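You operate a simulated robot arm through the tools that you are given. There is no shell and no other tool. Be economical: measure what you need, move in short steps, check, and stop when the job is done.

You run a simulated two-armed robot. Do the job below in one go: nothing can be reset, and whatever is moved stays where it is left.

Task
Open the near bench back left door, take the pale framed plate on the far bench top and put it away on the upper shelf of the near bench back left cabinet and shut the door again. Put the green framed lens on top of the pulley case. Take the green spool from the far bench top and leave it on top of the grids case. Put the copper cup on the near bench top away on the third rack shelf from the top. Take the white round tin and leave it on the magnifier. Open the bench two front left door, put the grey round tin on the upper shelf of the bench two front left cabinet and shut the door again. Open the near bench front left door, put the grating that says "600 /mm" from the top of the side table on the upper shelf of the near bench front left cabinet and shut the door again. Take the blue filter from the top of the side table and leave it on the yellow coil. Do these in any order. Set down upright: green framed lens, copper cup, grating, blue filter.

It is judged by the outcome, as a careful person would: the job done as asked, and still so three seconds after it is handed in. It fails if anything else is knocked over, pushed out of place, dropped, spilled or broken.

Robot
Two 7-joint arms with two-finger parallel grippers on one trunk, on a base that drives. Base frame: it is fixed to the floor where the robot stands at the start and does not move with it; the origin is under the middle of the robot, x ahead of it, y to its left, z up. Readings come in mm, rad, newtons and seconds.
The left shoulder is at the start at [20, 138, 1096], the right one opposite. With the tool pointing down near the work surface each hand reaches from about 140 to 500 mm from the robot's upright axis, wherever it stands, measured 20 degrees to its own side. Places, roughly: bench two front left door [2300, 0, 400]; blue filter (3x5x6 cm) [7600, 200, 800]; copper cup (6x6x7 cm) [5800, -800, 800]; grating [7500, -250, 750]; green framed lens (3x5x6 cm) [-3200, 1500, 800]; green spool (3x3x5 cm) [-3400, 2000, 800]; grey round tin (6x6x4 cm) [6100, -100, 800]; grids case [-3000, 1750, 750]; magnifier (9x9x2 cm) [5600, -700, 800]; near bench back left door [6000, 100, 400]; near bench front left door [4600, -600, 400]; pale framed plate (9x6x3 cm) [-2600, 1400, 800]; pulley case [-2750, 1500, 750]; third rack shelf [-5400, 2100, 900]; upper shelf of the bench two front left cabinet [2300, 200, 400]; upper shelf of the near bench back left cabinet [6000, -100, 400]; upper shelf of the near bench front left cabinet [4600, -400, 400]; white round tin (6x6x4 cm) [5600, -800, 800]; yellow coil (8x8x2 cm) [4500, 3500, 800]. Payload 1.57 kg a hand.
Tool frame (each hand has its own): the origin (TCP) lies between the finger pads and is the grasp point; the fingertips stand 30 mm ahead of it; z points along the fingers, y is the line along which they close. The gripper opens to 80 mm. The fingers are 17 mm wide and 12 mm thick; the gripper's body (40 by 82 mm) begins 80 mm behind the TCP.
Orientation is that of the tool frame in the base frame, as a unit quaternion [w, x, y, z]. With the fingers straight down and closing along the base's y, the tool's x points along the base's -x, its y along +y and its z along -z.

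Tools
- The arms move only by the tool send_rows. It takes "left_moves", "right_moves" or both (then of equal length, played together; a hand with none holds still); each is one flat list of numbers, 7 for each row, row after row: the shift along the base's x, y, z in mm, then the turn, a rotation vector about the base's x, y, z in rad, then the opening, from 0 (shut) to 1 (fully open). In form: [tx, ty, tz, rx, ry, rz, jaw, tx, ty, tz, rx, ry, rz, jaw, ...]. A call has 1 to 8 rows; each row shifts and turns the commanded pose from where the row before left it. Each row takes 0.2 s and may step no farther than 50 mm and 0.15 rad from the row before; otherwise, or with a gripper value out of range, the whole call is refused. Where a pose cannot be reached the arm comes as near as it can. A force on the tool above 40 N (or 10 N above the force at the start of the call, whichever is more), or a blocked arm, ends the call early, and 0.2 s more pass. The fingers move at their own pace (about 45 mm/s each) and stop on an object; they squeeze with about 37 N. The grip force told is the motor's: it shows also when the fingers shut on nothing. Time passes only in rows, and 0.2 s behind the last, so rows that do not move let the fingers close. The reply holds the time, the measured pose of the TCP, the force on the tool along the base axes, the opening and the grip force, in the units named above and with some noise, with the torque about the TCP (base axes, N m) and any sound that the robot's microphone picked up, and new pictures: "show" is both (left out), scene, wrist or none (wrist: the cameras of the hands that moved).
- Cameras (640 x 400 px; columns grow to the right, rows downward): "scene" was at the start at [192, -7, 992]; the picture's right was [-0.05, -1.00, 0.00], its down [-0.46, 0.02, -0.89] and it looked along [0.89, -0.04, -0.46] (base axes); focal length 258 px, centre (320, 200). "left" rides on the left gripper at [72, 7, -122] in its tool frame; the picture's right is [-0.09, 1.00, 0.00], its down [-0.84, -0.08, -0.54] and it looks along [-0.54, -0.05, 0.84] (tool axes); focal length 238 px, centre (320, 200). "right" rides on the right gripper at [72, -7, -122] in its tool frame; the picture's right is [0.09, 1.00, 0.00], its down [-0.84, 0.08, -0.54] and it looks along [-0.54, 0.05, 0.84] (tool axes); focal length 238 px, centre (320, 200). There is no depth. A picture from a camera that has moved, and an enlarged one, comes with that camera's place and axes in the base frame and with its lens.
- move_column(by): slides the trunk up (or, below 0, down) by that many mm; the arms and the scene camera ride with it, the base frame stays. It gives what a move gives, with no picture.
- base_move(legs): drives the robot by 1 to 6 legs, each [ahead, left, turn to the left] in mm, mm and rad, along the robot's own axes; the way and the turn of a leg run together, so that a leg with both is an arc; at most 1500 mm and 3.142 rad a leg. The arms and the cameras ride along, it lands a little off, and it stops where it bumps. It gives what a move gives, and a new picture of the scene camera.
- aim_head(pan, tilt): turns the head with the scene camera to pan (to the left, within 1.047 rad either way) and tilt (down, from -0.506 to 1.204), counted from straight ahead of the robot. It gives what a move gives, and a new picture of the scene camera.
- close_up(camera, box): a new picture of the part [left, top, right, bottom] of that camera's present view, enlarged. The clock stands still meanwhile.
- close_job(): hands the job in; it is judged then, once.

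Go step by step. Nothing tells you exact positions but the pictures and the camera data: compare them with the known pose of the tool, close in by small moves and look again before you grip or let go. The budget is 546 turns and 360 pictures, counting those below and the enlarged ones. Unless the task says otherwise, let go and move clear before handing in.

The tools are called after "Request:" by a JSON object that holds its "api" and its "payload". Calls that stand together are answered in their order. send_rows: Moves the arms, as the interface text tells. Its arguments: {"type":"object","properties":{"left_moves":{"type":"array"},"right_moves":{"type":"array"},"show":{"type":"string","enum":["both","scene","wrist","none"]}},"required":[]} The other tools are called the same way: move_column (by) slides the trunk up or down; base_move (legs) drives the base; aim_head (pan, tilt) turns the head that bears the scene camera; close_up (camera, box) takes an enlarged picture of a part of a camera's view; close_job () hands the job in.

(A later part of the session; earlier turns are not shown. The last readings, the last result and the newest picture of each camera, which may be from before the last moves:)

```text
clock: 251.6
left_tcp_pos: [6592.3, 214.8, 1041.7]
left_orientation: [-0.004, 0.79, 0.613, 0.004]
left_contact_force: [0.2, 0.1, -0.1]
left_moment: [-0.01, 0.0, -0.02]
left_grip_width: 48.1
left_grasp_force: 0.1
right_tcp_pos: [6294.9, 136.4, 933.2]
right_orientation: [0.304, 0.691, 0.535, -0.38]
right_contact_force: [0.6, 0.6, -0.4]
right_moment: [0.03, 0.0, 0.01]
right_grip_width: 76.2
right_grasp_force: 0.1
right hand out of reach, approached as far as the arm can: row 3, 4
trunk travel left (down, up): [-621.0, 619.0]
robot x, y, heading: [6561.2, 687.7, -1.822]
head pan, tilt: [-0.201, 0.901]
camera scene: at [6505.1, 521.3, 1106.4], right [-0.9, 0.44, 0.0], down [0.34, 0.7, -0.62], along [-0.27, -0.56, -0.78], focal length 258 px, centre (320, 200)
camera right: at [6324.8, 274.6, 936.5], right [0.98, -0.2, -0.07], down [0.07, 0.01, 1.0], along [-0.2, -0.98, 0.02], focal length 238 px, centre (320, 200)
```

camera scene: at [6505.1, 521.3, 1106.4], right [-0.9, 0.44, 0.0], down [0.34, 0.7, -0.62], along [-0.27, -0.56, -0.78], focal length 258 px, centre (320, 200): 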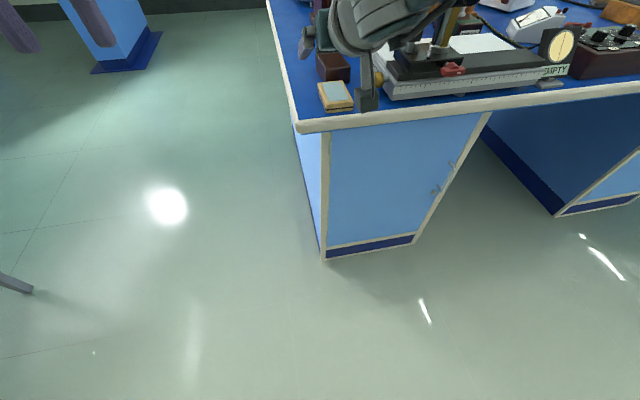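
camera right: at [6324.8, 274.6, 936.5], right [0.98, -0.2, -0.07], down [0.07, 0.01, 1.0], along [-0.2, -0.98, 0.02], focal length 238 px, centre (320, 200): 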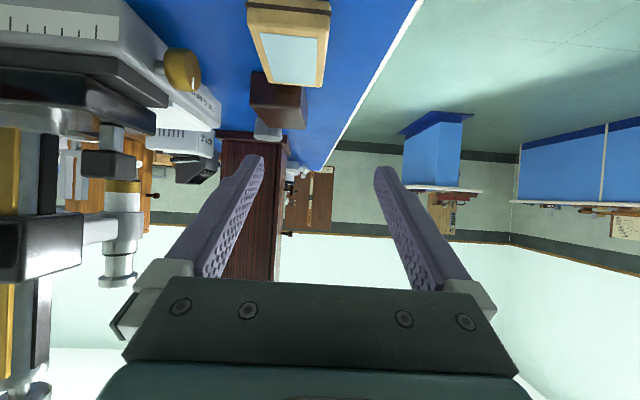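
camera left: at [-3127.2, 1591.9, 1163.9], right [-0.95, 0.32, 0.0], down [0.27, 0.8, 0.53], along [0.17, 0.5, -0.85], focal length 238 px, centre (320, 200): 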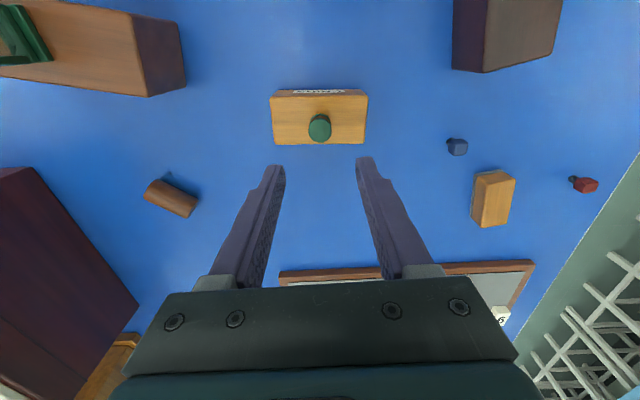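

Request:
{"api": "base_move", "payload": {"legs": [[85, 0, 0]]}}

Request:
{"api": "send_rows", "payload": {"right_moves": [-10, 30, 0, 0, 0, 0, 0.95, -10, 4, -30, 0, 0, 0, 0.95, 0, 0, -20, 0, 0, 0, 0.95], "show": "both"}}

```text
clock: 252.7
left_tcp_pos: [6569.4, 131.1, 1042.1]
left_orientation: [-0.005, 0.79, 0.613, 0.003]
left_contact_force: [-0.1, -1.0, -0.2]
left_moment: [0.01, -0.02, 0.02]
left_grip_width: 47.9
left_grasp_force: 0.1
right_tcp_pos: [6273.5, 52.6, 933.5]
right_orientation: [0.304, 0.691, 0.534, -0.381]
right_contact_force: [0.2, 0.0, 0.3]
right_moment: [0.04, 0.01, -0.02]
right_grip_width: 75.9
right_grasp_force: 0.1
trunk travel left (down, up): [-621.0, 619.0]
robot x, y, heading: [6540.6, 600.5, -1.825]
head pan, tilt: [-0.201, 0.901]
camera scene: at [6483.7, 437.8, 1106.4], right [-0.9, 0.44, 0.0], down [0.34, 0.7, -0.62], along [-0.27, -0.56, -0.78], focal length 258 px, centre (320, 200)
```

scene: 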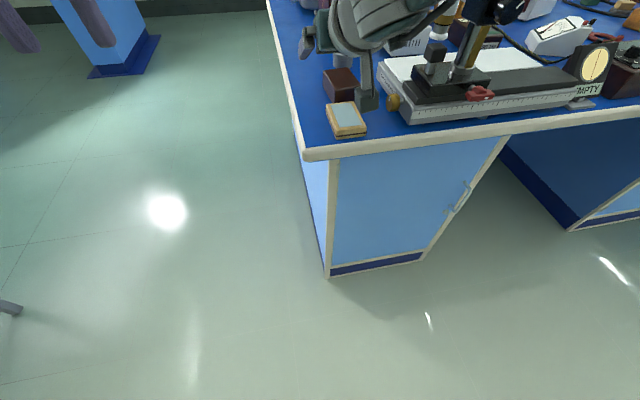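

```text
clock: 253.5
left_tcp_pos: [6569.4, 131.4, 1041.3]
left_orientation: [-0.003, 0.791, 0.612, 0.003]
left_contact_force: [0.4, 0.0, -0.9]
left_moment: [-0.01, 0.01, -0.02]
left_grip_width: 48.1
left_grasp_force: 0.0
right_tcp_pos: [6262.7, 82.7, 934.7]
right_orientation: [0.302, 0.692, 0.534, -0.382]
right_contact_force: [-0.4, -0.6, 0.0]
right_moment: [-0.03, -0.01, -0.02]
right_grip_width: 75.9
right_grasp_force: 0.2
right hand out of reach, approached as far as the arm can: row 2, 3
trunk travel left (down, up): [-621.0, 619.0]
robot x, y, heading: [6540.8, 605.9, -1.823]
head pan, tilt: [-0.201, 0.901]
camera scene: at [6483.7, 437.9, 1106.4], right [-0.9, 0.44, 0.0], down [0.34, 0.7, -0.62], along [-0.27, -0.56, -0.78], focal length 258 px, centre (320, 200)
camera right: at [6292.1, 221.8, 938.9], right [0.98, -0.2, -0.07], down [0.07, 0.0, 1.0], along [-0.2, -0.98, 0.02], focal length 238 px, centre (320, 200)
```

scene: 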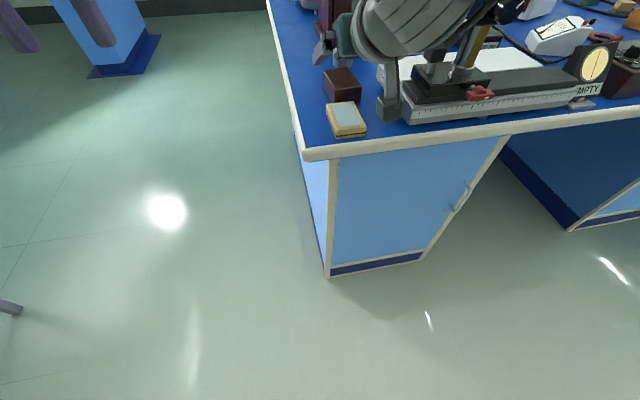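
right: 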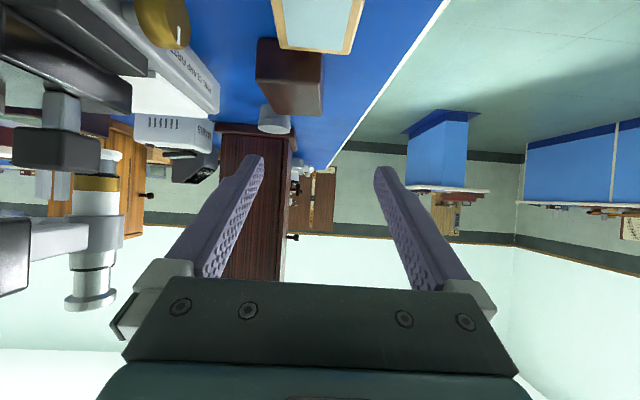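

The limit is wrist pitch; lowering the trunk keeps the joint pose. I'll centre over the plate first and then lower the trunk.

Request:
{"api": "send_rows", "payload": {"right_moves": [-8, 8, 0, 0, 0, 0, 0.97], "show": "none"}}

Request:
{"api": "move_column", "payload": {"by": -60}}

Request:
{"api": "close_up", "payload": {"camera": "right", "box": [0, 0, 640, 400]}}

```text
clock: 253.9
left_tcp_pos: [6570.4, 131.2, 1041.7]
left_orientation: [-0.004, 0.791, 0.612, 0.004]
left_contact_force: [-0.2, -0.3, -0.1]
left_moment: [0.03, 0.04, -0.01]
left_grip_width: 48.0
left_grasp_force: 0.1
right_tcp_pos: [6262.2, 82.6, 935.0]
right_orientation: [0.302, 0.692, 0.535, -0.38]
right_contact_force: [-0.1, -0.2, -0.1]
right_moment: [-0.01, 0.01, -0.01]
right_grip_width: 77.4
right_grasp_force: 0.0
right hand out of reach, approached as far as the arm can: row 1
trunk travel left (down, up): [-621.0, 619.0]
robot x, y, heading: [6540.4, 606.1, -1.816]
head pan, tilt: [-0.201, 0.901]
```

```text
clock: 254.9
left_tcp_pos: [6570.4, 131.9, 979.9]
left_orientation: [-0.004, 0.79, 0.613, 0.004]
left_contact_force: [-0.4, -0.2, 0.2]
left_moment: [0.03, 0.04, 0.01]
left_grip_width: 47.8
left_grasp_force: 0.2
right_tcp_pos: [6262.5, 82.9, 874.1]
right_orientation: [0.302, 0.691, 0.535, -0.381]
right_contact_force: [-0.1, 0.0, 0.3]
right_moment: [-0.01, -0.01, -0.02]
right_grip_width: 77.7
right_grasp_force: 0.1
trunk travel left (down, up): [-561.0, 679.0]
robot x, y, heading: [6538.9, 604.6, -1.821]
head pan, tilt: [-0.201, 0.901]
```

```text
1.00 times, centred on (320, 200) of right (not enlarged: the box is as wide or as high as the picture)
camera zoom: at [6292.3, 221.6, 878.9], right [0.98, -0.2, -0.07], down [0.07, 0.0, 1.0], along [-0.2, -0.98, 0.02], focal length 238 px, centre (320, 200)
```

zoom: 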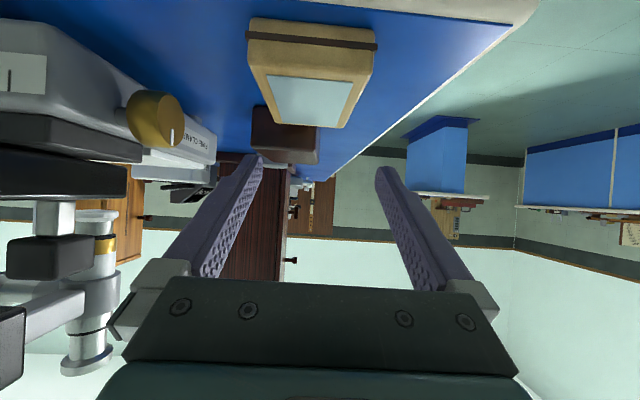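

Request:
{"api": "base_move", "payload": {"legs": [[0, -9, 0]]}}

Request:
{"api": "move_column", "payload": {"by": -40}}

Request:
{"api": "close_up", "payload": {"camera": "right", "box": [0, 0, 640, 400]}}

```text
clock: 255.7
left_tcp_pos: [6562.7, 134.3, 980.3]
left_orientation: [-0.003, 0.79, 0.613, 0.004]
left_contact_force: [0.9, 0.3, -0.1]
left_moment: [0.02, 0.0, -0.01]
left_grip_width: 48.0
left_grasp_force: 0.1
right_tcp_pos: [6253.7, 84.6, 876.2]
right_orientation: [0.302, 0.692, 0.535, -0.38]
right_contact_force: [-0.9, -0.1, 1.2]
right_moment: [-0.01, 0.0, 0.02]
right_grip_width: 77.3
right_grasp_force: 0.1
trunk travel left (down, up): [-561.0, 679.0]
robot x, y, heading: [6530.9, 608.5, -1.821]
head pan, tilt: [-0.201, 0.901]
camera scene: at [6474.8, 440.2, 1046.4], right [-0.9, 0.44, 0.0], down [0.34, 0.7, -0.62], along [-0.27, -0.56, -0.78], focal length 258 px, centre (320, 200)
```

scene: 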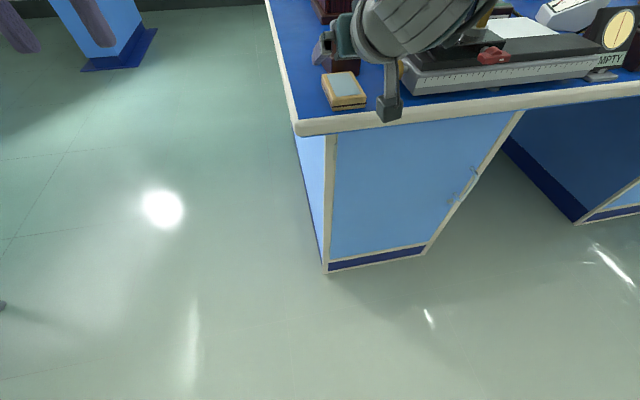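

```text
clock: 256.5
left_tcp_pos: [6560.8, 133.9, 941.3]
left_orientation: [-0.003, 0.79, 0.613, 0.003]
left_contact_force: [-0.2, 0.3, 0.4]
left_moment: [-0.02, -0.02, -0.02]
left_grip_width: 47.8
left_grasp_force: 0.1
right_tcp_pos: [6254.3, 85.4, 835.3]
right_orientation: [0.302, 0.691, 0.534, -0.381]
right_contact_force: [0.1, 0.1, 0.3]
right_moment: [0.0, 0.02, 0.03]
right_grip_width: 77.8
right_grasp_force: 0.0
trunk travel left (down, up): [-521.0, 719.0]
robot x, y, heading: [6530.9, 605.4, -1.82]
head pan, tilt: [-0.201, 0.901]
```

```text
1.00 times, centred on (320, 200) of right (not enlarged: the box is as wide or as high as the picture)
camera zoom: at [6283.6, 223.8, 838.9], right [0.98, -0.2, -0.07], down [0.07, 0.0, 1.0], along [-0.2, -0.98, 0.02], focal length 238 px, centre (320, 200)
```

zoom: 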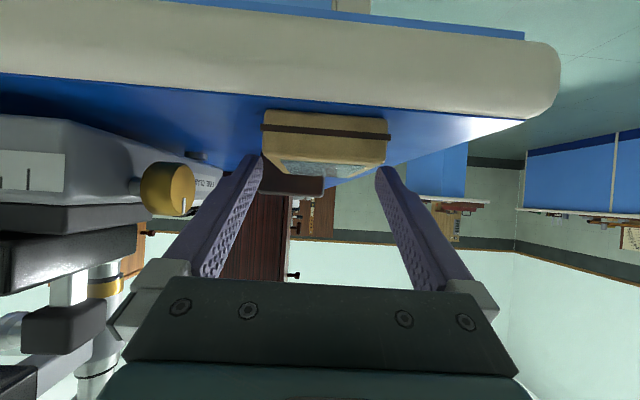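

Request:
{"api": "move_column", "payload": {"by": -9}}

Request:
{"api": "send_rows", "payload": {"right_moves": [0, 0, 0, 0, 0, 0, 0.6, 0, 0, 0, 0, 0, 0, 0.3, 0, 0, 0, 0, 0, 0, 0, 0, 0, 0, 0, 0, 0, 0], "show": "both"}}

```text
clock: 257.1
left_tcp_pos: [6560.9, 134.5, 931.7]
left_orientation: [-0.003, 0.791, 0.612, 0.003]
left_contact_force: [0.0, -0.5, -0.5]
left_moment: [-0.01, 0.03, 0.0]
left_grip_width: 47.9
left_grasp_force: 0.2
right_tcp_pos: [6253.4, 85.7, 825.8]
right_orientation: [0.303, 0.691, 0.534, -0.381]
right_contact_force: [-0.3, 0.9, 0.2]
right_moment: [-0.01, -0.02, 0.0]
right_grip_width: 77.4
right_grasp_force: 0.0
trunk travel left (down, up): [-512.0, 728.0]
robot x, y, heading: [6534.7, 606.7, -1.819]
head pan, tilt: [-0.201, 0.901]
```

```text
clock: 258.1
left_tcp_pos: [6561.1, 134.3, 933.3]
left_orientation: [-0.004, 0.79, 0.613, 0.003]
left_contact_force: [1.3, 0.2, 0.4]
left_moment: [0.0, -0.04, 0.0]
left_grip_width: 48.2
left_grasp_force: 0.1
right_tcp_pos: [6255.5, 85.8, 826.0]
right_orientation: [0.302, 0.692, 0.533, -0.381]
right_contact_force: [0.8, -0.4, -0.5]
right_moment: [0.07, 0.01, 0.03]
right_grip_width: 57.8
right_grasp_force: 37.1
trunk travel left (down, up): [-512.0, 728.0]
robot x, y, heading: [6535.0, 608.2, -1.822]
head pan, tilt: [-0.201, 0.901]
camera scene: at [6475.0, 440.2, 997.4], right [-0.9, 0.44, 0.0], down [0.34, 0.7, -0.62], along [-0.27, -0.56, -0.78], focal length 258 px, centre (320, 200)
camera right: at [6283.6, 224.0, 829.8], right [0.98, -0.2, -0.07], down [0.07, 0.0, 1.0], along [-0.2, -0.98, 0.02], focal length 238 px, centre (320, 200)
```

scene: 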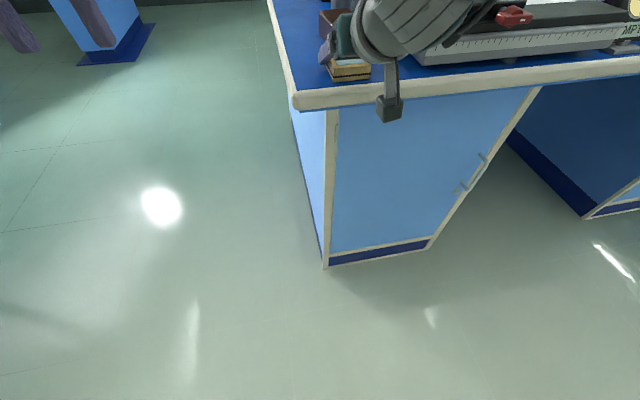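
right: 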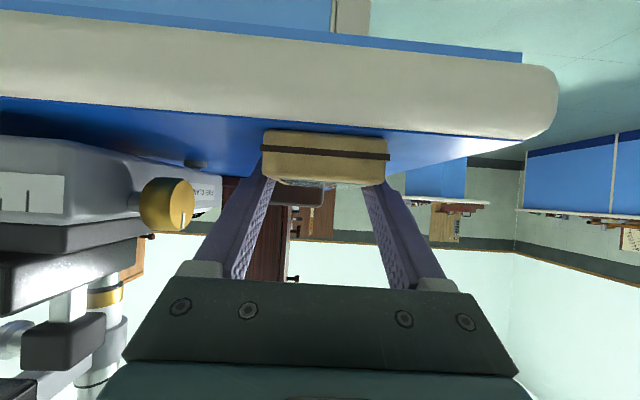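

Plate gripped in the tilted pose. Lift via the trunk, back away and view the door.

Request:
{"api": "move_column", "payload": {"by": 60}}

Request:
{"api": "base_move", "payload": {"legs": [[-350, 0, 0], [0, -650, 0]]}}

Request:
{"api": "aim_head", "payload": {"pan": 0.15, "tilt": 0.55}}

```text
clock: 259.1
left_tcp_pos: [6561.6, 133.6, 993.0]
left_orientation: [-0.004, 0.79, 0.613, 0.004]
left_contact_force: [-0.1, -0.1, 0.7]
left_moment: [0.0, 0.02, -0.03]
left_grip_width: 47.9
left_grasp_force: 0.1
right_tcp_pos: [6254.0, 85.0, 885.9]
right_orientation: [0.302, 0.691, 0.535, -0.38]
right_contact_force: [-0.4, -0.4, -1.4]
right_moment: [0.01, -0.01, 0.02]
right_grip_width: 57.5
right_grasp_force: 36.8
trunk travel left (down, up): [-572.0, 668.0]
robot x, y, heading: [6529.8, 607.8, -1.822]
head pan, tilt: [-0.201, 0.901]
```

```text
clock: 264.6
left_tcp_pos: [6021.4, 640.8, 993.3]
left_orientation: [-0.004, 0.785, 0.62, 0.004]
left_contact_force: [0.3, 0.9, -0.6]
left_moment: [-0.03, 0.01, 0.0]
left_grip_width: 48.1
left_grasp_force: 0.1
right_tcp_pos: [5716.1, 586.5, 885.9]
right_orientation: [0.304, 0.688, 0.54, -0.378]
right_contact_force: [-0.4, -0.3, -2.0]
right_moment: [0.01, -0.03, 0.01]
right_grip_width: 57.5
right_grasp_force: 37.3
trunk travel left (down, up): [-572.0, 668.0]
robot x, y, heading: [5980.7, 1111.0, -1.803]
head pan, tilt: [-0.201, 0.901]
camera scene: at [5929.6, 945.8, 1057.4], right [-0.91, 0.42, 0.0], down [0.33, 0.71, -0.62], along [-0.26, -0.56, -0.78], focal length 258 px, centre (320, 200)
```

scene: 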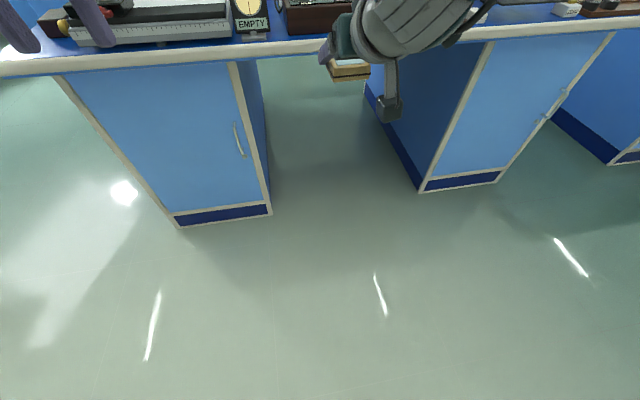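

```text
clock: 265.5
left_tcp_pos: [6021.8, 642.4, 992.1]
left_orientation: [-0.004, 0.785, 0.62, 0.003]
left_contact_force: [-0.4, -0.6, -0.3]
left_moment: [-0.04, -0.04, 0.0]
left_grip_width: 48.1
left_grasp_force: 0.1
right_tcp_pos: [5715.3, 587.1, 885.7]
right_orientation: [0.305, 0.687, 0.541, -0.377]
right_contact_force: [0.5, -0.2, -2.7]
right_moment: [0.04, 0.01, 0.0]
right_grip_width: 57.7
right_grasp_force: 37.1
trunk travel left (down, up): [-572.0, 668.0]
robot x, y, heading: [5982.7, 1115.6, -1.805]
head pan, tilt: [0.15, 0.55]
camera scene: at [5953.9, 924.8, 1086.6], right [-1.0, 0.08, 0.0], down [0.04, 0.52, -0.85], along [-0.07, -0.85, -0.52], focal length 258 px, centre (320, 200)
```

scene: 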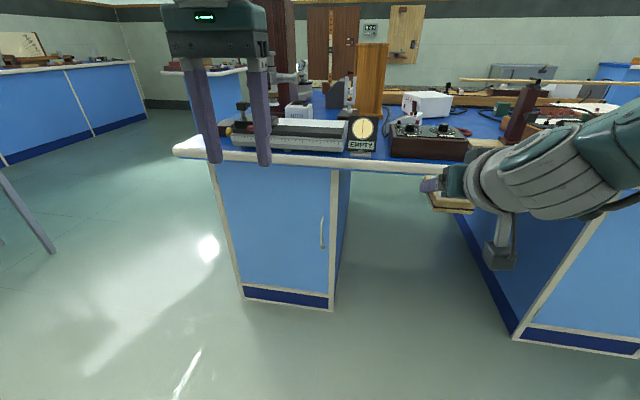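

Handle is a vertical bar near (5889,186,z≈500). I'll lower the trunk so the shoulders are near handle height.

Request:
{"api": "move_column", "payload": {"by": -480}}

Request:
{"api": "send_rows", "payload": {"left_moves": [0, 0, 10, -0.145, 0.0346, 0, 0.8, 0, 0, 10, -0.145, 0.0346, 0, 0.8, 0, 0, 10, -0.145, 0.0346, 0, 0.8, 0, 0, 10, -0.145, 0.0346, 0, 0.8, 0, 0, 10, -0.145, 0.0346, 0, 0.8, 0, 0, 0, -0.145, 0.0346, 0, 0.8, 0, 0, 0, -0.145, 0.0346, 0, 0.8, 0, 0, 0, -0.145, 0.0346, 0, 0.8], "show": "scene"}}

```text
refused: -480 is not a number from -400 to 400
```

```text
clock: 267.3
left_tcp_pos: [6022.3, 642.6, 1042.8]
left_orientation: [0.345, 0.652, 0.514, -0.438]
left_contact_force: [-0.2, -0.6, 0.3]
left_moment: [0.01, 0.03, -0.01]
left_grip_width: 63.6
left_grasp_force: 0.0
right_tcp_pos: [5716.2, 587.8, 885.6]
right_orientation: [0.305, 0.687, 0.54, -0.378]
right_contact_force: [0.5, -0.1, -1.5]
right_moment: [0.01, -0.01, -0.01]
right_grip_width: 57.6
right_grasp_force: 37.3
trunk travel left (down, up): [-572.0, 668.0]
robot x, y, heading: [5984.0, 1114.7, -1.805]
head pan, tilt: [0.15, 0.55]
camera scene: at [5953.9, 925.0, 1086.6], right [-1.0, 0.08, 0.0], down [0.04, 0.52, -0.85], along [-0.07, -0.85, -0.52], focal length 258 px, centre (320, 200)
```

scene: 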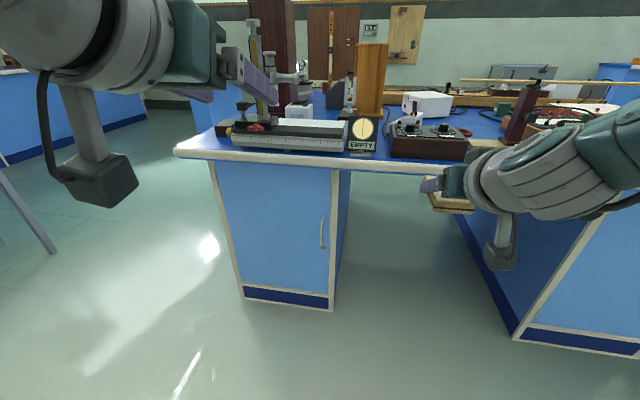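

Request:
{"api": "send_rows", "payload": {"left_moves": [0, 0, 0, -0.12, 0.0287, 0, 0.8, 0, 0, 0, -0.12, 0.0287, 0, 0.8, 0, 0, 0, -0.12, 0.0287, 0, 0.8], "show": "none"}}

Request:
{"api": "move_column", "payload": {"by": -400}}

Request:
{"api": "move_column", "payload": {"by": -130}}

Request:
{"api": "aim_head", "payload": {"pan": 0.15, "tilt": 0.1}}

```text
clock: 268.1
left_tcp_pos: [6021.8, 640.5, 1043.3]
left_orientation: [0.434, 0.56, 0.441, -0.551]
left_contact_force: [-0.5, -0.1, 0.2]
left_moment: [-0.03, 0.01, 0.0]
left_grip_width: 63.6
left_grasp_force: 0.1
right_tcp_pos: [5715.0, 587.4, 885.5]
right_orientation: [0.305, 0.687, 0.54, -0.378]
right_contact_force: [-0.1, 0.7, -1.5]
right_moment: [0.0, 0.01, 0.0]
right_grip_width: 57.7
right_grasp_force: 37.2
trunk travel left (down, up): [-572.0, 668.0]
robot x, y, heading: [5982.5, 1113.0, -1.804]
head pan, tilt: [0.15, 0.55]
```

```text
clock: 271.9
left_tcp_pos: [6022.4, 641.8, 643.5]
left_orientation: [0.434, 0.56, 0.442, -0.55]
left_contact_force: [1.4, 0.6, 0.3]
left_moment: [0.0, -0.03, 0.0]
left_grip_width: 63.9
left_grasp_force: 0.1
right_tcp_pos: [5715.2, 586.1, 486.1]
right_orientation: [0.306, 0.687, 0.541, -0.377]
right_contact_force: [-1.0, -0.5, -0.9]
right_moment: [0.02, 0.03, -0.01]
right_grip_width: 57.8
right_grasp_force: 37.3
trunk travel left (down, up): [-172.0, 1068.0]
robot x, y, heading: [5985.9, 1112.8, -1.801]
head pan, tilt: [0.15, 0.55]
```

```text
clock: 273.5
left_tcp_pos: [6021.7, 641.9, 512.4]
left_orientation: [0.433, 0.561, 0.442, -0.55]
left_contact_force: [0.2, 0.6, 0.6]
left_moment: [0.01, -0.02, -0.02]
left_grip_width: 64.1
left_grasp_force: 0.1
right_tcp_pos: [5716.6, 586.8, 356.4]
right_orientation: [0.306, 0.687, 0.54, -0.378]
right_contact_force: [0.2, -0.2, -1.0]
right_moment: [0.02, -0.01, -0.01]
right_grip_width: 57.7
right_grasp_force: 36.8
trunk travel left (down, up): [-42.0, 1198.0]
robot x, y, heading: [5984.4, 1111.8, -1.807]
head pan, tilt: [0.15, 0.55]
```

```text
clock: 274.4
left_tcp_pos: [6021.7, 641.2, 512.1]
left_orientation: [0.433, 0.561, 0.442, -0.55]
left_contact_force: [-0.6, 0.7, 0.2]
left_moment: [-0.01, 0.0, 0.04]
left_grip_width: 63.9
left_grasp_force: 0.0
right_tcp_pos: [5714.6, 586.4, 354.5]
right_orientation: [0.306, 0.687, 0.541, -0.377]
right_contact_force: [0.3, 0.4, -1.1]
right_moment: [0.03, -0.02, 0.03]
right_grip_width: 57.5
right_grasp_force: 36.7
trunk travel left (down, up): [-42.0, 1198.0]
robot x, y, heading: [5983.0, 1114.0, -1.806]
head pan, tilt: [0.15, 0.099]
camera scene: at [5953.8, 922.6, 598.2], right [-1.0, 0.08, 0.0], down [0.01, 0.1, -0.99], along [-0.08, -0.99, -0.1], focal length 258 px, centre (320, 200)
```

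scene: 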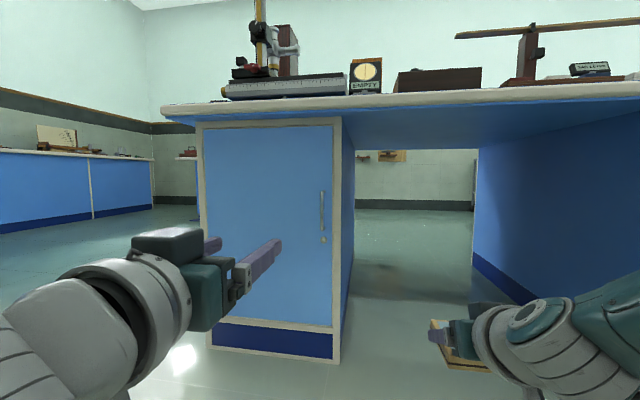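

Request:
{"api": "base_move", "payload": {"legs": [[370, -22, 0]]}}

Request:
{"api": "send_rows", "payload": {"left_moves": [0, 0, -10, 0, 0, 0, 0.8], "show": "both"}}

```text
clock: 276.7
left_tcp_pos: [5914.7, 296.8, 512.1]
left_orientation: [0.432, 0.562, 0.442, -0.55]
left_contact_force: [0.0, -0.5, 0.2]
left_moment: [0.02, 0.01, -0.02]
left_grip_width: 64.1
left_grasp_force: 0.1
right_tcp_pos: [5607.1, 245.9, 354.6]
right_orientation: [0.305, 0.688, 0.54, -0.377]
right_contact_force: [-0.1, 0.8, -1.1]
right_moment: [0.0, -0.01, -0.04]
right_grip_width: 57.6
right_grasp_force: 37.0
trunk travel left (down, up): [-42.0, 1198.0]
robot x, y, heading: [5879.5, 769.4, -1.81]
head pan, tilt: [0.15, 0.099]
camera scene: at [5847.7, 579.9, 598.1], right [-1.0, 0.09, 0.0], down [0.01, 0.1, -0.99], along [-0.09, -0.99, -0.1], focal length 258 px, centre (320, 200)
```

scene: 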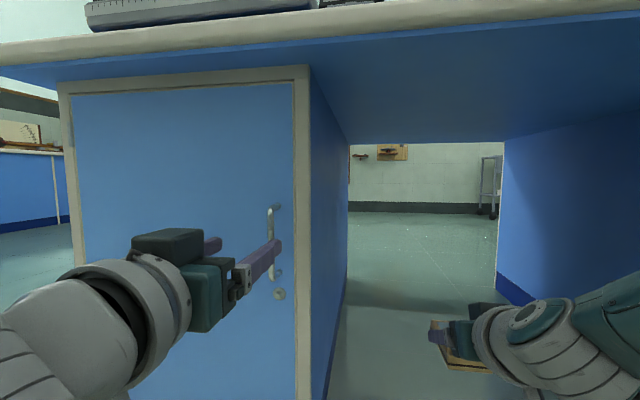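

```text
clock: 277.1
left_tcp_pos: [5912.6, 297.7, 501.7]
left_orientation: [0.432, 0.562, 0.44, -0.551]
left_contact_force: [0.8, 0.0, -0.4]
left_moment: [0.0, -0.01, -0.03]
left_grip_width: 63.8
left_grasp_force: 0.0
right_tcp_pos: [5607.2, 246.0, 354.6]
right_orientation: [0.304, 0.688, 0.54, -0.377]
right_contact_force: [0.1, 0.0, -1.9]
right_moment: [0.0, 0.0, 0.01]
right_grip_width: 57.5
right_grasp_force: 36.7
trunk travel left (down, up): [-42.0, 1198.0]
robot x, y, heading: [5881.8, 767.5, -1.813]
head pan, tilt: [0.15, 0.099]
camera scene: at [5847.1, 579.5, 598.2], right [-1.0, 0.09, 0.0], down [0.01, 0.1, -0.99], along [-0.09, -0.99, -0.1], focal length 258 px, centre (320, 200)
camera left: at [5947.8, 415.7, 432.1], right [0.97, -0.24, 0.09], down [0.05, 0.53, 0.85], along [-0.25, -0.81, 0.52], focal length 238 px, centre (320, 200)
```

scene: 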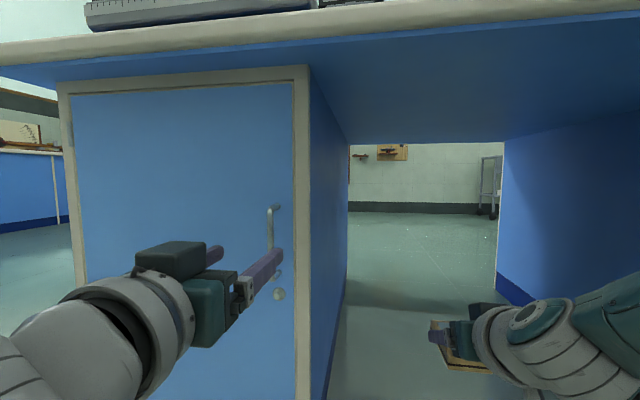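
left: 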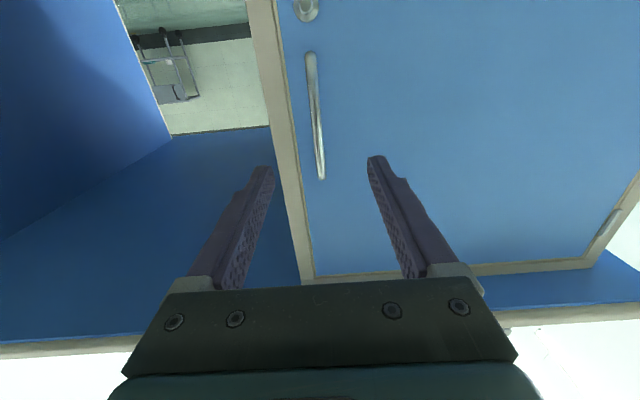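

Handle is centred between the fingers. Advance toward it.

Request:
{"api": "send_rows", "payload": {"left_moves": [-10, -39, -4, 0, 0, 0, 0.8, -10, -39, -3, 0, 0, 0, 0.8, -4, -15, 0, 0, 0, 0, 0.8], "show": "both"}}

```text
clock: 277.9
left_tcp_pos: [5886.5, 206.3, 494.9]
left_orientation: [0.432, 0.562, 0.44, -0.552]
left_contact_force: [0.3, 0.4, -0.4]
left_moment: [-0.03, 0.02, 0.0]
left_grip_width: 64.2
left_grasp_force: 0.1
right_tcp_pos: [5606.8, 244.1, 356.0]
right_orientation: [0.305, 0.688, 0.539, -0.377]
right_contact_force: [-0.3, 1.0, -0.7]
right_moment: [0.02, 0.03, 0.02]
right_grip_width: 57.4
right_grasp_force: 37.0
trunk travel left (down, up): [-42.0, 1198.0]
robot x, y, heading: [5879.0, 769.9, -1.817]
head pan, tilt: [0.15, 0.099]
camera scene: at [5847.5, 578.8, 598.3], right [-1.0, 0.09, 0.0], down [0.01, 0.1, -0.99], along [-0.09, -0.99, -0.1], focal length 258 px, centre (320, 200)
camera left: at [5922.1, 325.3, 425.2], right [0.97, -0.24, 0.09], down [0.05, 0.53, 0.85], along [-0.25, -0.81, 0.52], focal length 238 px, centre (320, 200)
```

scene: 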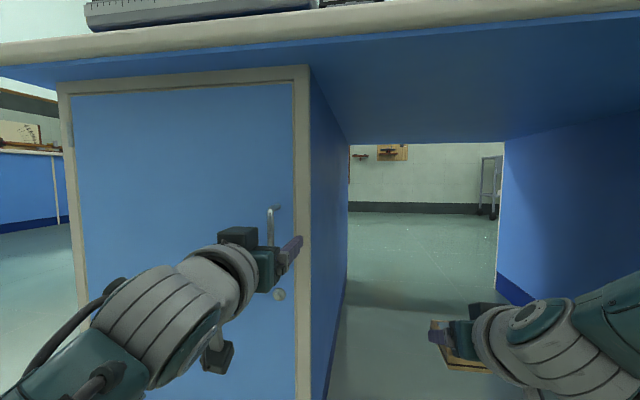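
left: 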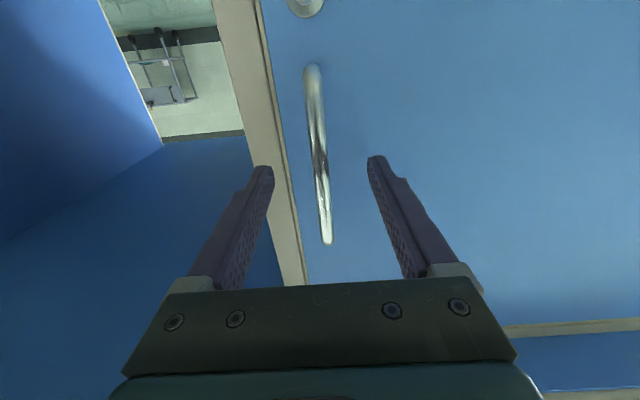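

Request:
{"api": "send_rows", "payload": {"left_moves": [-4, -13, 0, 0, 0, 0, 0.8, 0, 0, 0, 0, 0, 0, 0.3, 0, 0, 0, 0, 0, 0, 0, 0, 0, 0, 0, 0, 0, 0, 0, 0, 0, 0, 0, 0, 0, 0, 0, 0, 0, 0, 0, 0], "show": "wrist"}}

```text
clock: 279.3
left_tcp_pos: [5885.8, 193.9, 496.1]
left_orientation: [0.433, 0.562, 0.441, -0.55]
left_contact_force: [0.2, 0.8, 0.5]
left_moment: [-0.04, -0.01, 0.03]
left_grip_width: 10.0
left_grasp_force: 27.4
right_tcp_pos: [5607.1, 244.9, 356.2]
right_orientation: [0.305, 0.688, 0.54, -0.378]
right_contact_force: [-1.0, -0.6, -1.0]
right_moment: [0.05, 0.01, 0.01]
right_grip_width: 57.6
right_grasp_force: 37.3
trunk travel left (down, up): [-42.0, 1198.0]
robot x, y, heading: [5878.2, 767.3, -1.807]
head pan, tilt: [0.15, 0.099]
camera left: at [5920.4, 312.5, 425.8], right [0.97, -0.24, 0.09], down [0.05, 0.53, 0.85], along [-0.25, -0.81, 0.52], focal length 238 px, centre (320, 200)
```

left: 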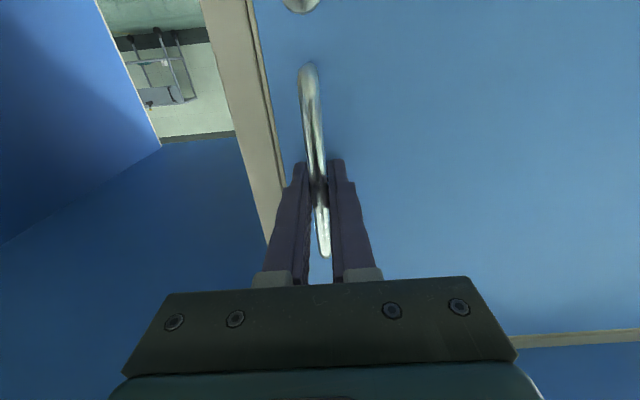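

Handle gripped. I'll pull along the hinge arc (hinge on left, radius ≈400 mm).

Request:
{"api": "send_rows", "payload": {"left_moves": [5, 17, 0, 0, 0, -0.04, 0, 5, 17, 0, 0, 0, -0.04, 0, 6.5, 16, 0, 0, 0, -0.04, 0, 6.5, 16, 0, 0, 0, -0.04, 0], "show": "wrist"}}

```text
clock: 280.3
left_tcp_pos: [5913.4, 257.0, 495.2]
left_orientation: [0.388, 0.596, 0.395, -0.582]
left_contact_force: [5.1, -3.9, -4.3]
left_moment: [0.33, -0.15, -0.32]
left_grip_width: 10.0
left_grasp_force: 28.1
right_tcp_pos: [5609.7, 244.2, 355.4]
right_orientation: [0.306, 0.688, 0.539, -0.377]
right_contact_force: [0.3, 0.4, -1.4]
right_moment: [0.02, -0.02, 0.0]
right_grip_width: 57.6
right_grasp_force: 36.9
trunk travel left (down, up): [-42.0, 1198.0]
robot x, y, heading: [5879.7, 767.2, -1.808]
head pan, tilt: [0.15, 0.099]
camera left: at [5966.8, 368.4, 426.2], right [0.92, -0.39, 0.09], down [0.13, 0.51, 0.85], along [-0.38, -0.77, 0.52], focal length 238 px, centre (320, 200)
```

left: 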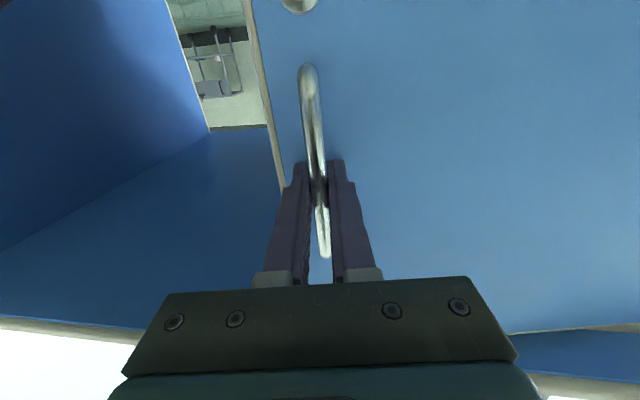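

Request:
{"api": "send_rows", "payload": {"left_moves": [15.7, 31, 0, 0, 0, -0.08, 0, 18.4, 29.7, 0, 0, 0, -0.08, 0, 20.9, 27.9, 0, 0, 0, -0.08, 0, 23.3, 26, 0, 0, 0, -0.08, 0], "show": "both"}}

```text
clock: 281.3
left_tcp_pos: [5998.5, 363.1, 496.4]
left_orientation: [0.29, 0.652, 0.294, -0.636]
left_contact_force: [13.4, -17.0, -2.1]
left_moment: [0.77, -0.37, -0.2]
left_grip_width: 9.9
left_grasp_force: 27.7
right_tcp_pos: [5615.4, 239.2, 357.0]
right_orientation: [0.307, 0.689, 0.538, -0.377]
right_contact_force: [0.3, 0.0, -1.2]
right_moment: [0.01, -0.02, 0.03]
right_grip_width: 57.4
right_grasp_force: 37.1
trunk travel left (down, up): [-42.0, 1198.0]
robot x, y, heading: [5877.0, 771.4, -1.811]
head pan, tilt: [0.15, 0.099]
camera scene: at [5853.7, 573.9, 598.9], right [-1.0, 0.09, -0.01], down [0.01, 0.1, -1.0], along [-0.09, -0.99, -0.1], focal length 258 px, centre (320, 200)
camera left: at [6085.3, 451.9, 427.0], right [0.75, -0.66, 0.1], down [0.28, 0.45, 0.85], along [-0.6, -0.61, 0.52], focal length 238 px, centre (320, 200)
```

scene: 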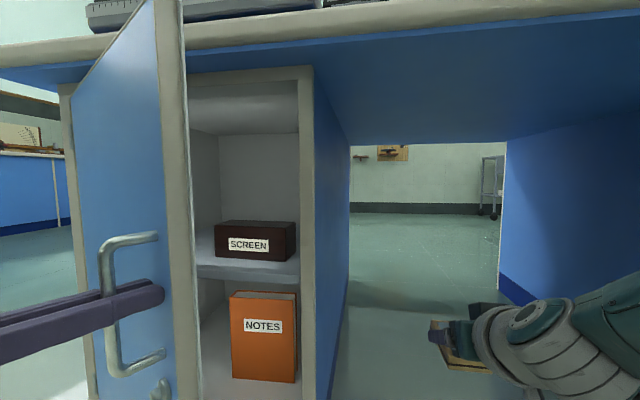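
left: 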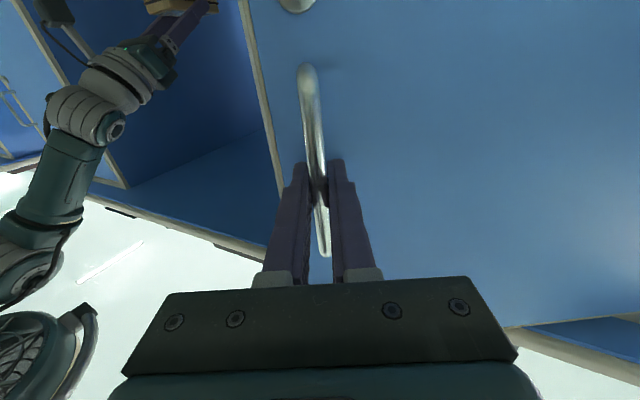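

The door is about 30° open; inside, the upper shelf has a "SCREEN" box on the right. I'll release the handle and push the door wider from its inner side.

Request:
{"api": "send_rows", "payload": {"left_moves": [0, 0, 0, 0, 0, 0, 0.5, 0, 0, 0, 0, 0, 0, 0.8, 0, 0, 0, 0, 0, 0, 1, 18, 20, 0, 0, 0, 0, 1, 20, 25, 0, 0, 0, 0, 1, 15, 35, 0, 0, 0, 0, 1, 0, 45, 0, 0, 0, 0, 1], "show": "scene"}}

```text
clock: 282.9
left_tcp_pos: [6040.3, 502.3, 494.3]
left_orientation: [0.287, 0.648, 0.297, -0.639]
left_contact_force: [-0.4, 0.9, -0.3]
left_moment: [-0.02, 0.02, 0.06]
left_grip_width: 79.9
left_grasp_force: 0.0
right_tcp_pos: [5604.6, 248.0, 354.5]
right_orientation: [0.303, 0.688, 0.54, -0.378]
right_contact_force: [-0.3, -0.1, -1.3]
right_moment: [0.01, 0.01, 0.0]
right_grip_width: 57.5
right_grasp_force: 37.1
trunk travel left (down, up): [-42.0, 1198.0]
robot x, y, heading: [5876.4, 770.4, -1.812]
head pan, tilt: [0.15, 0.099]
camera scene: at [5844.7, 582.0, 597.9], right [-1.0, 0.09, 0.0], down [0.01, 0.1, -0.99], along [-0.09, -0.99, -0.1], focal length 258 px, centre (320, 200)
```

scene: 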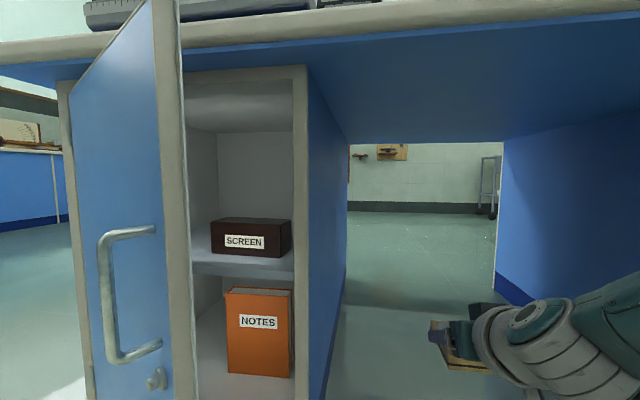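

Request:
{"api": "base_move", "payload": {"legs": [[-250, -30, 0]]}}

Request:
{"api": "send_rows", "payload": {"left_moves": [-20, -40, 0, 0, 0, 0.12, 0.3, -20, -40, 0, 0, 0, 0.12, 0.2, -20, -40, 0, 0, 0, 0.12, 0.2, -20, -40, 0, 0, 0, 0.12, 0.1], "show": "scene"}}

```text
clock: 284.7
left_tcp_pos: [6069.5, 740.9, 494.4]
left_orientation: [0.286, 0.651, 0.291, -0.64]
left_contact_force: [0.1, -0.6, 0.5]
left_moment: [0.0, 0.02, 0.0]
left_grip_width: 80.1
left_grasp_force: 0.0
right_tcp_pos: [5631.0, 490.6, 356.0]
right_orientation: [0.303, 0.691, 0.535, -0.38]
right_contact_force: [0.0, 0.8, -0.3]
right_moment: [0.01, 0.0, -0.03]
right_grip_width: 57.4
right_grasp_force: 36.9
trunk travel left (down, up): [-42.0, 1198.0]
robot x, y, heading: [5906.1, 1020.3, -1.819]
head pan, tilt: [0.15, 0.099]
camera scene: at [5874.7, 823.9, 598.5], right [-1.0, 0.1, 0.0], down [0.01, 0.1, -1.0], along [-0.1, -0.99, -0.1], focal length 258 px, centre (320, 200)
```

scene: 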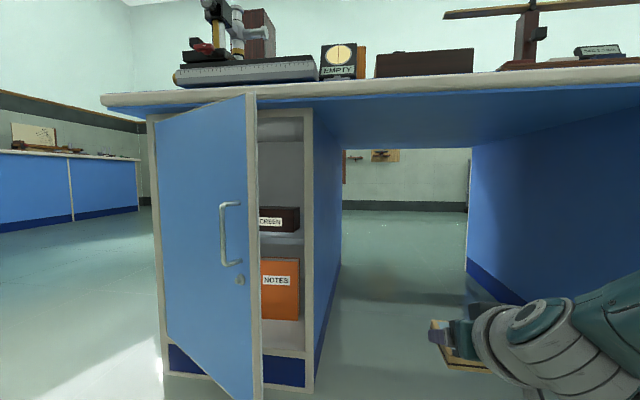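

```text
clock: 285.7
left_tcp_pos: [5989.7, 578.7, 496.1]
left_orientation: [0.429, 0.563, 0.438, -0.554]
left_contact_force: [-0.3, 0.0, -0.5]
left_moment: [-0.03, 0.01, 0.0]
left_grip_width: 8.0
left_grasp_force: 0.0
right_tcp_pos: [5628.2, 492.4, 357.3]
right_orientation: [0.304, 0.69, 0.537, -0.38]
right_contact_force: [-0.1, -0.5, -1.9]
right_moment: [0.04, -0.01, 0.02]
right_grip_width: 57.2
right_grasp_force: 36.8
trunk travel left (down, up): [-42.0, 1198.0]
robot x, y, heading: [5911.0, 1016.6, -1.821]
head pan, tilt: [0.15, 0.099]
camera scene: at [5872.2, 823.9, 598.7], right [-1.0, 0.1, 0.0], down [0.01, 0.1, -1.0], along [-0.1, -0.99, -0.1], focal length 258 px, centre (320, 200)
```

scene: 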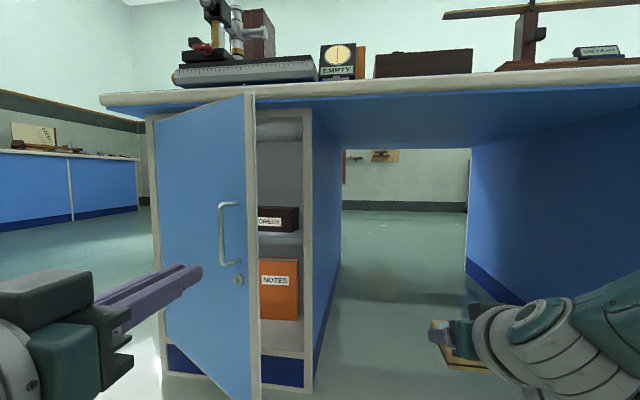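

Request:
{"api": "base_move", "payload": {"legs": [[0, -45, 0], [240, 0, 0]]}}

```text
clock: 288.0
left_tcp_pos: [5893.6, 364.1, 496.0]
left_orientation: [0.43, 0.563, 0.439, -0.552]
left_contact_force: [-0.2, 1.0, -0.1]
left_moment: [-0.01, -0.03, -0.03]
left_grip_width: 7.8
left_grasp_force: 0.1
right_tcp_pos: [5532.1, 275.0, 354.3]
right_orientation: [0.303, 0.689, 0.538, -0.378]
right_contact_force: [-0.3, 1.1, -1.5]
right_moment: [0.03, 0.0, -0.03]
right_grip_width: 57.9
right_grasp_force: 37.3
trunk travel left (down, up): [-42.0, 1198.0]
robot x, y, heading: [5806.0, 795.4, -1.816]
head pan, tilt: [0.15, 0.099]
camera scene: at [5774.1, 607.7, 598.0], right [-1.0, 0.09, 0.0], down [0.01, 0.1, -0.99], along [-0.09, -0.99, -0.1], focal length 258 px, centre (320, 200)
```

scene: 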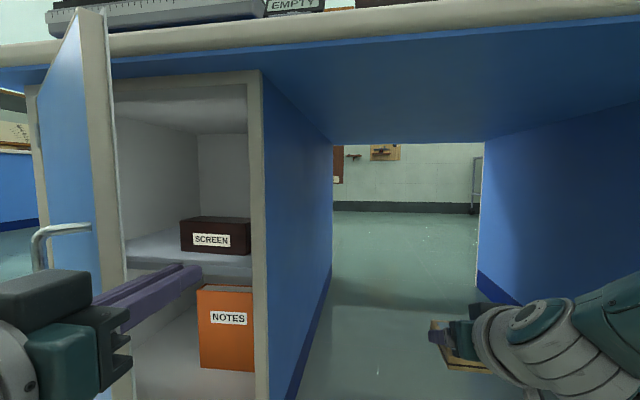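

Request:
{"api": "base_move", "payload": {"legs": [[40, 0, 0], [0, 200, 0]]}}

```text
clock: 289.5
left_tcp_pos: [5920.7, 321.8, 493.3]
left_orientation: [0.412, 0.568, 0.433, -0.566]
left_contact_force: [-10.9, 10.8, 1.0]
left_moment: [-0.05, -0.13, 0.5]
left_grip_width: 0.0
left_grasp_force: 0.0
right_tcp_pos: [5573.0, 226.2, 353.1]
right_orientation: [0.301, 0.69, 0.538, -0.378]
right_contact_force: [0.3, 0.1, -2.3]
right_moment: [-0.01, -0.01, -0.05]
right_grip_width: 57.5
right_grasp_force: 36.5
trunk travel left (down, up): [-42.0, 1198.0]
robot x, y, heading: [5851.7, 745.1, -1.816]
head pan, tilt: [0.15, 0.099]
stopped in leg 2: the force on the tool passed its limit at 80 N (the readings are from after the stop); the commanded pose is now the measured one
camera scene: at [5816.4, 557.6, 597.9], right [-1.0, 0.09, 0.0], down [0.01, 0.1, -0.99], along [-0.09, -0.99, -0.1], focal length 258 px, centre (320, 200)
```

scene: 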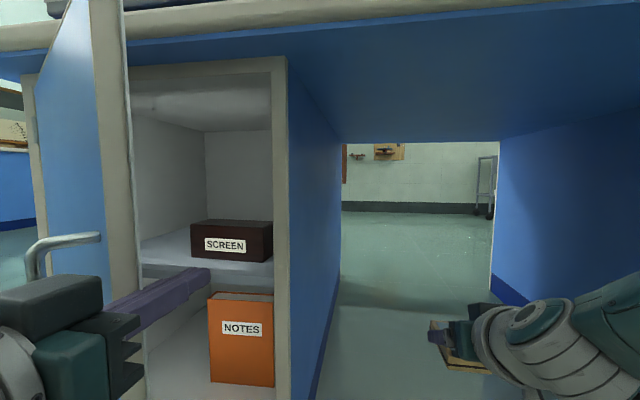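

Pushing sideways jams; the door needs the contact to move back and left along the arc. I'll do that with small base moves.

Request:
{"api": "base_move", "payload": {"legs": [[-50, 28, 0], [-45, 36, 0]]}}

```text
clock: 291.0
left_tcp_pos: [6004.5, 386.8, 495.0]
left_orientation: [-0.415, -0.566, -0.433, 0.566]
left_contact_force: [-0.1, -0.5, 0.6]
left_moment: [-0.01, -0.01, 0.0]
left_grip_width: 7.9
left_grasp_force: 0.1
right_tcp_pos: [5656.6, 289.9, 359.7]
right_orientation: [0.304, 0.687, 0.538, -0.381]
right_contact_force: [-1.5, -0.5, -1.5]
right_moment: [0.04, -0.05, 0.05]
right_grip_width: 57.6
right_grasp_force: 36.5
trunk travel left (down, up): [-42.0, 1198.0]
robot x, y, heading: [5933.7, 818.7, -1.809]
head pan, tilt: [0.15, 0.099]
camera scene: at [5898.4, 624.8, 599.1], right [-1.0, 0.09, 0.0], down [0.01, 0.1, -1.0], along [-0.09, -0.99, -0.1], focal length 258 px, centre (320, 200)
```

scene: 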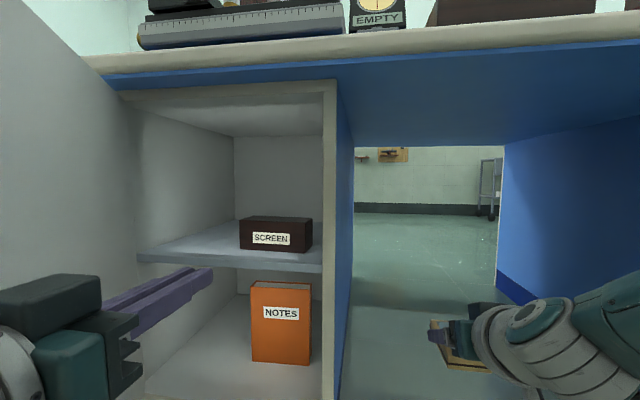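

The door swung wide. I'll look left to see its angle.

Request:
{"api": "aim_head", "payload": {"pan": 0.75, "tilt": 0.15}}

```text
clock: 292.0
left_tcp_pos: [6011.2, 392.1, 494.7]
left_orientation: [0.415, 0.567, 0.435, -0.563]
left_contact_force: [-0.2, -0.6, 0.4]
left_moment: [0.0, 0.0, 0.01]
left_grip_width: 8.1
left_grasp_force: 0.1
right_tcp_pos: [5662.9, 295.2, 357.0]
right_orientation: [0.305, 0.689, 0.537, -0.38]
right_contact_force: [-0.7, 0.4, -1.8]
right_moment: [0.02, -0.05, 0.01]
right_grip_width: 57.5
right_grasp_force: 36.6
trunk travel left (down, up): [-42.0, 1198.0]
robot x, y, heading: [5935.2, 819.5, -1.811]
head pan, tilt: [0.75, 0.15]
camera scene: at [5957.3, 639.5, 593.7], right [-0.87, -0.49, 0.0], down [-0.07, 0.13, -0.99], along [0.48, -0.86, -0.15], focal length 258 px, centre (320, 200)
```

scene: 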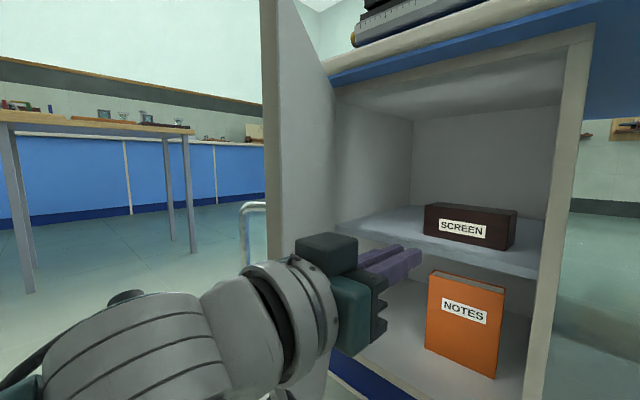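

Request:
{"api": "base_move", "payload": {"legs": [[-20, 90, 0], [-30, 75, 0], [-25, 75, 0], [-10, 60, 0]]}}

```text
clock: 293.0
left_tcp_pos: [6049.2, 397.6, 493.8]
left_orientation: [0.409, 0.569, 0.431, -0.569]
left_contact_force: [-3.4, 7.1, -0.6]
left_moment: [-0.21, -0.01, 0.69]
left_grip_width: 7.7
left_grasp_force: 0.0
right_tcp_pos: [5705.7, 299.4, 354.9]
right_orientation: [0.302, 0.69, 0.536, -0.381]
right_contact_force: [0.2, -0.5, -1.7]
right_moment: [0.0, -0.02, 0.04]
right_grip_width: 57.4
right_grasp_force: 37.2
trunk travel left (down, up): [-42.0, 1198.0]
robot x, y, heading: [5983.3, 821.5, -1.815]
head pan, tilt: [0.75, 0.15]
stopped in leg 1: the force on the tool passed its limit at 47 N (the readings are from after the stop); the commanded pose is now the measured one
camera scene: at [6002.6, 641.7, 593.2], right [-0.88, -0.48, 0.0], down [-0.07, 0.13, -0.99], along [0.48, -0.86, -0.15], focal length 258 px, centre (320, 200)
```

scene: 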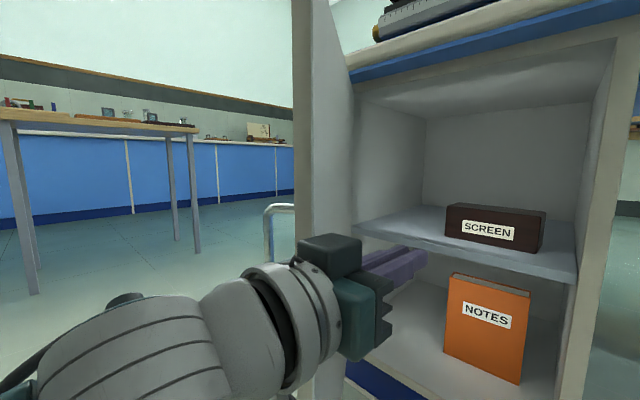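

Request:
{"api": "send_rows", "payload": {"left_moves": [14, 6, 0, 0, 0, 0, 0.1, 16, 6, 0, 0, 0, 0, 0.1, 19, 6, 0, 0, 0, 0, 0.1, 20, 5, 0, 0, 0, 0, 0.1, 20, 4, 0, 0, 0, 0, 0.1, 20, 3, 0, 0, 0, 0, 0.1, 20, 2, 0, 0, 0, 0, 0.1, 20, 1, 0, 0, 0, 0, 0.1], "show": "scene"}}

```text
clock: 294.8
left_tcp_pos: [6203.9, 429.1, 496.0]
left_orientation: [0.411, 0.569, 0.43, -0.568]
left_contact_force: [-0.5, -0.2, -0.4]
left_moment: [0.02, -0.01, -0.04]
left_grip_width: 8.2
left_grasp_force: 0.1
right_tcp_pos: [5709.8, 294.7, 357.0]
right_orientation: [0.304, 0.69, 0.536, -0.38]
right_contact_force: [0.5, -0.1, -1.0]
right_moment: [0.01, 0.0, -0.01]
right_grip_width: 57.5
right_grasp_force: 37.0
trunk travel left (down, up): [-42.0, 1198.0]
robot x, y, heading: [5982.3, 817.8, -1.818]
head pan, tilt: [0.75, 0.15]
camera scene: at [6006.2, 638.9, 593.6], right [-0.87, -0.48, 0.0], down [-0.07, 0.13, -0.99], along [0.48, -0.86, -0.15], focal length 258 px, centre (320, 200)
```

scene: 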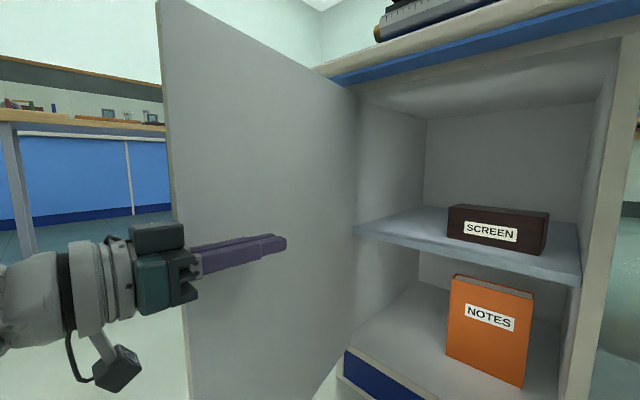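

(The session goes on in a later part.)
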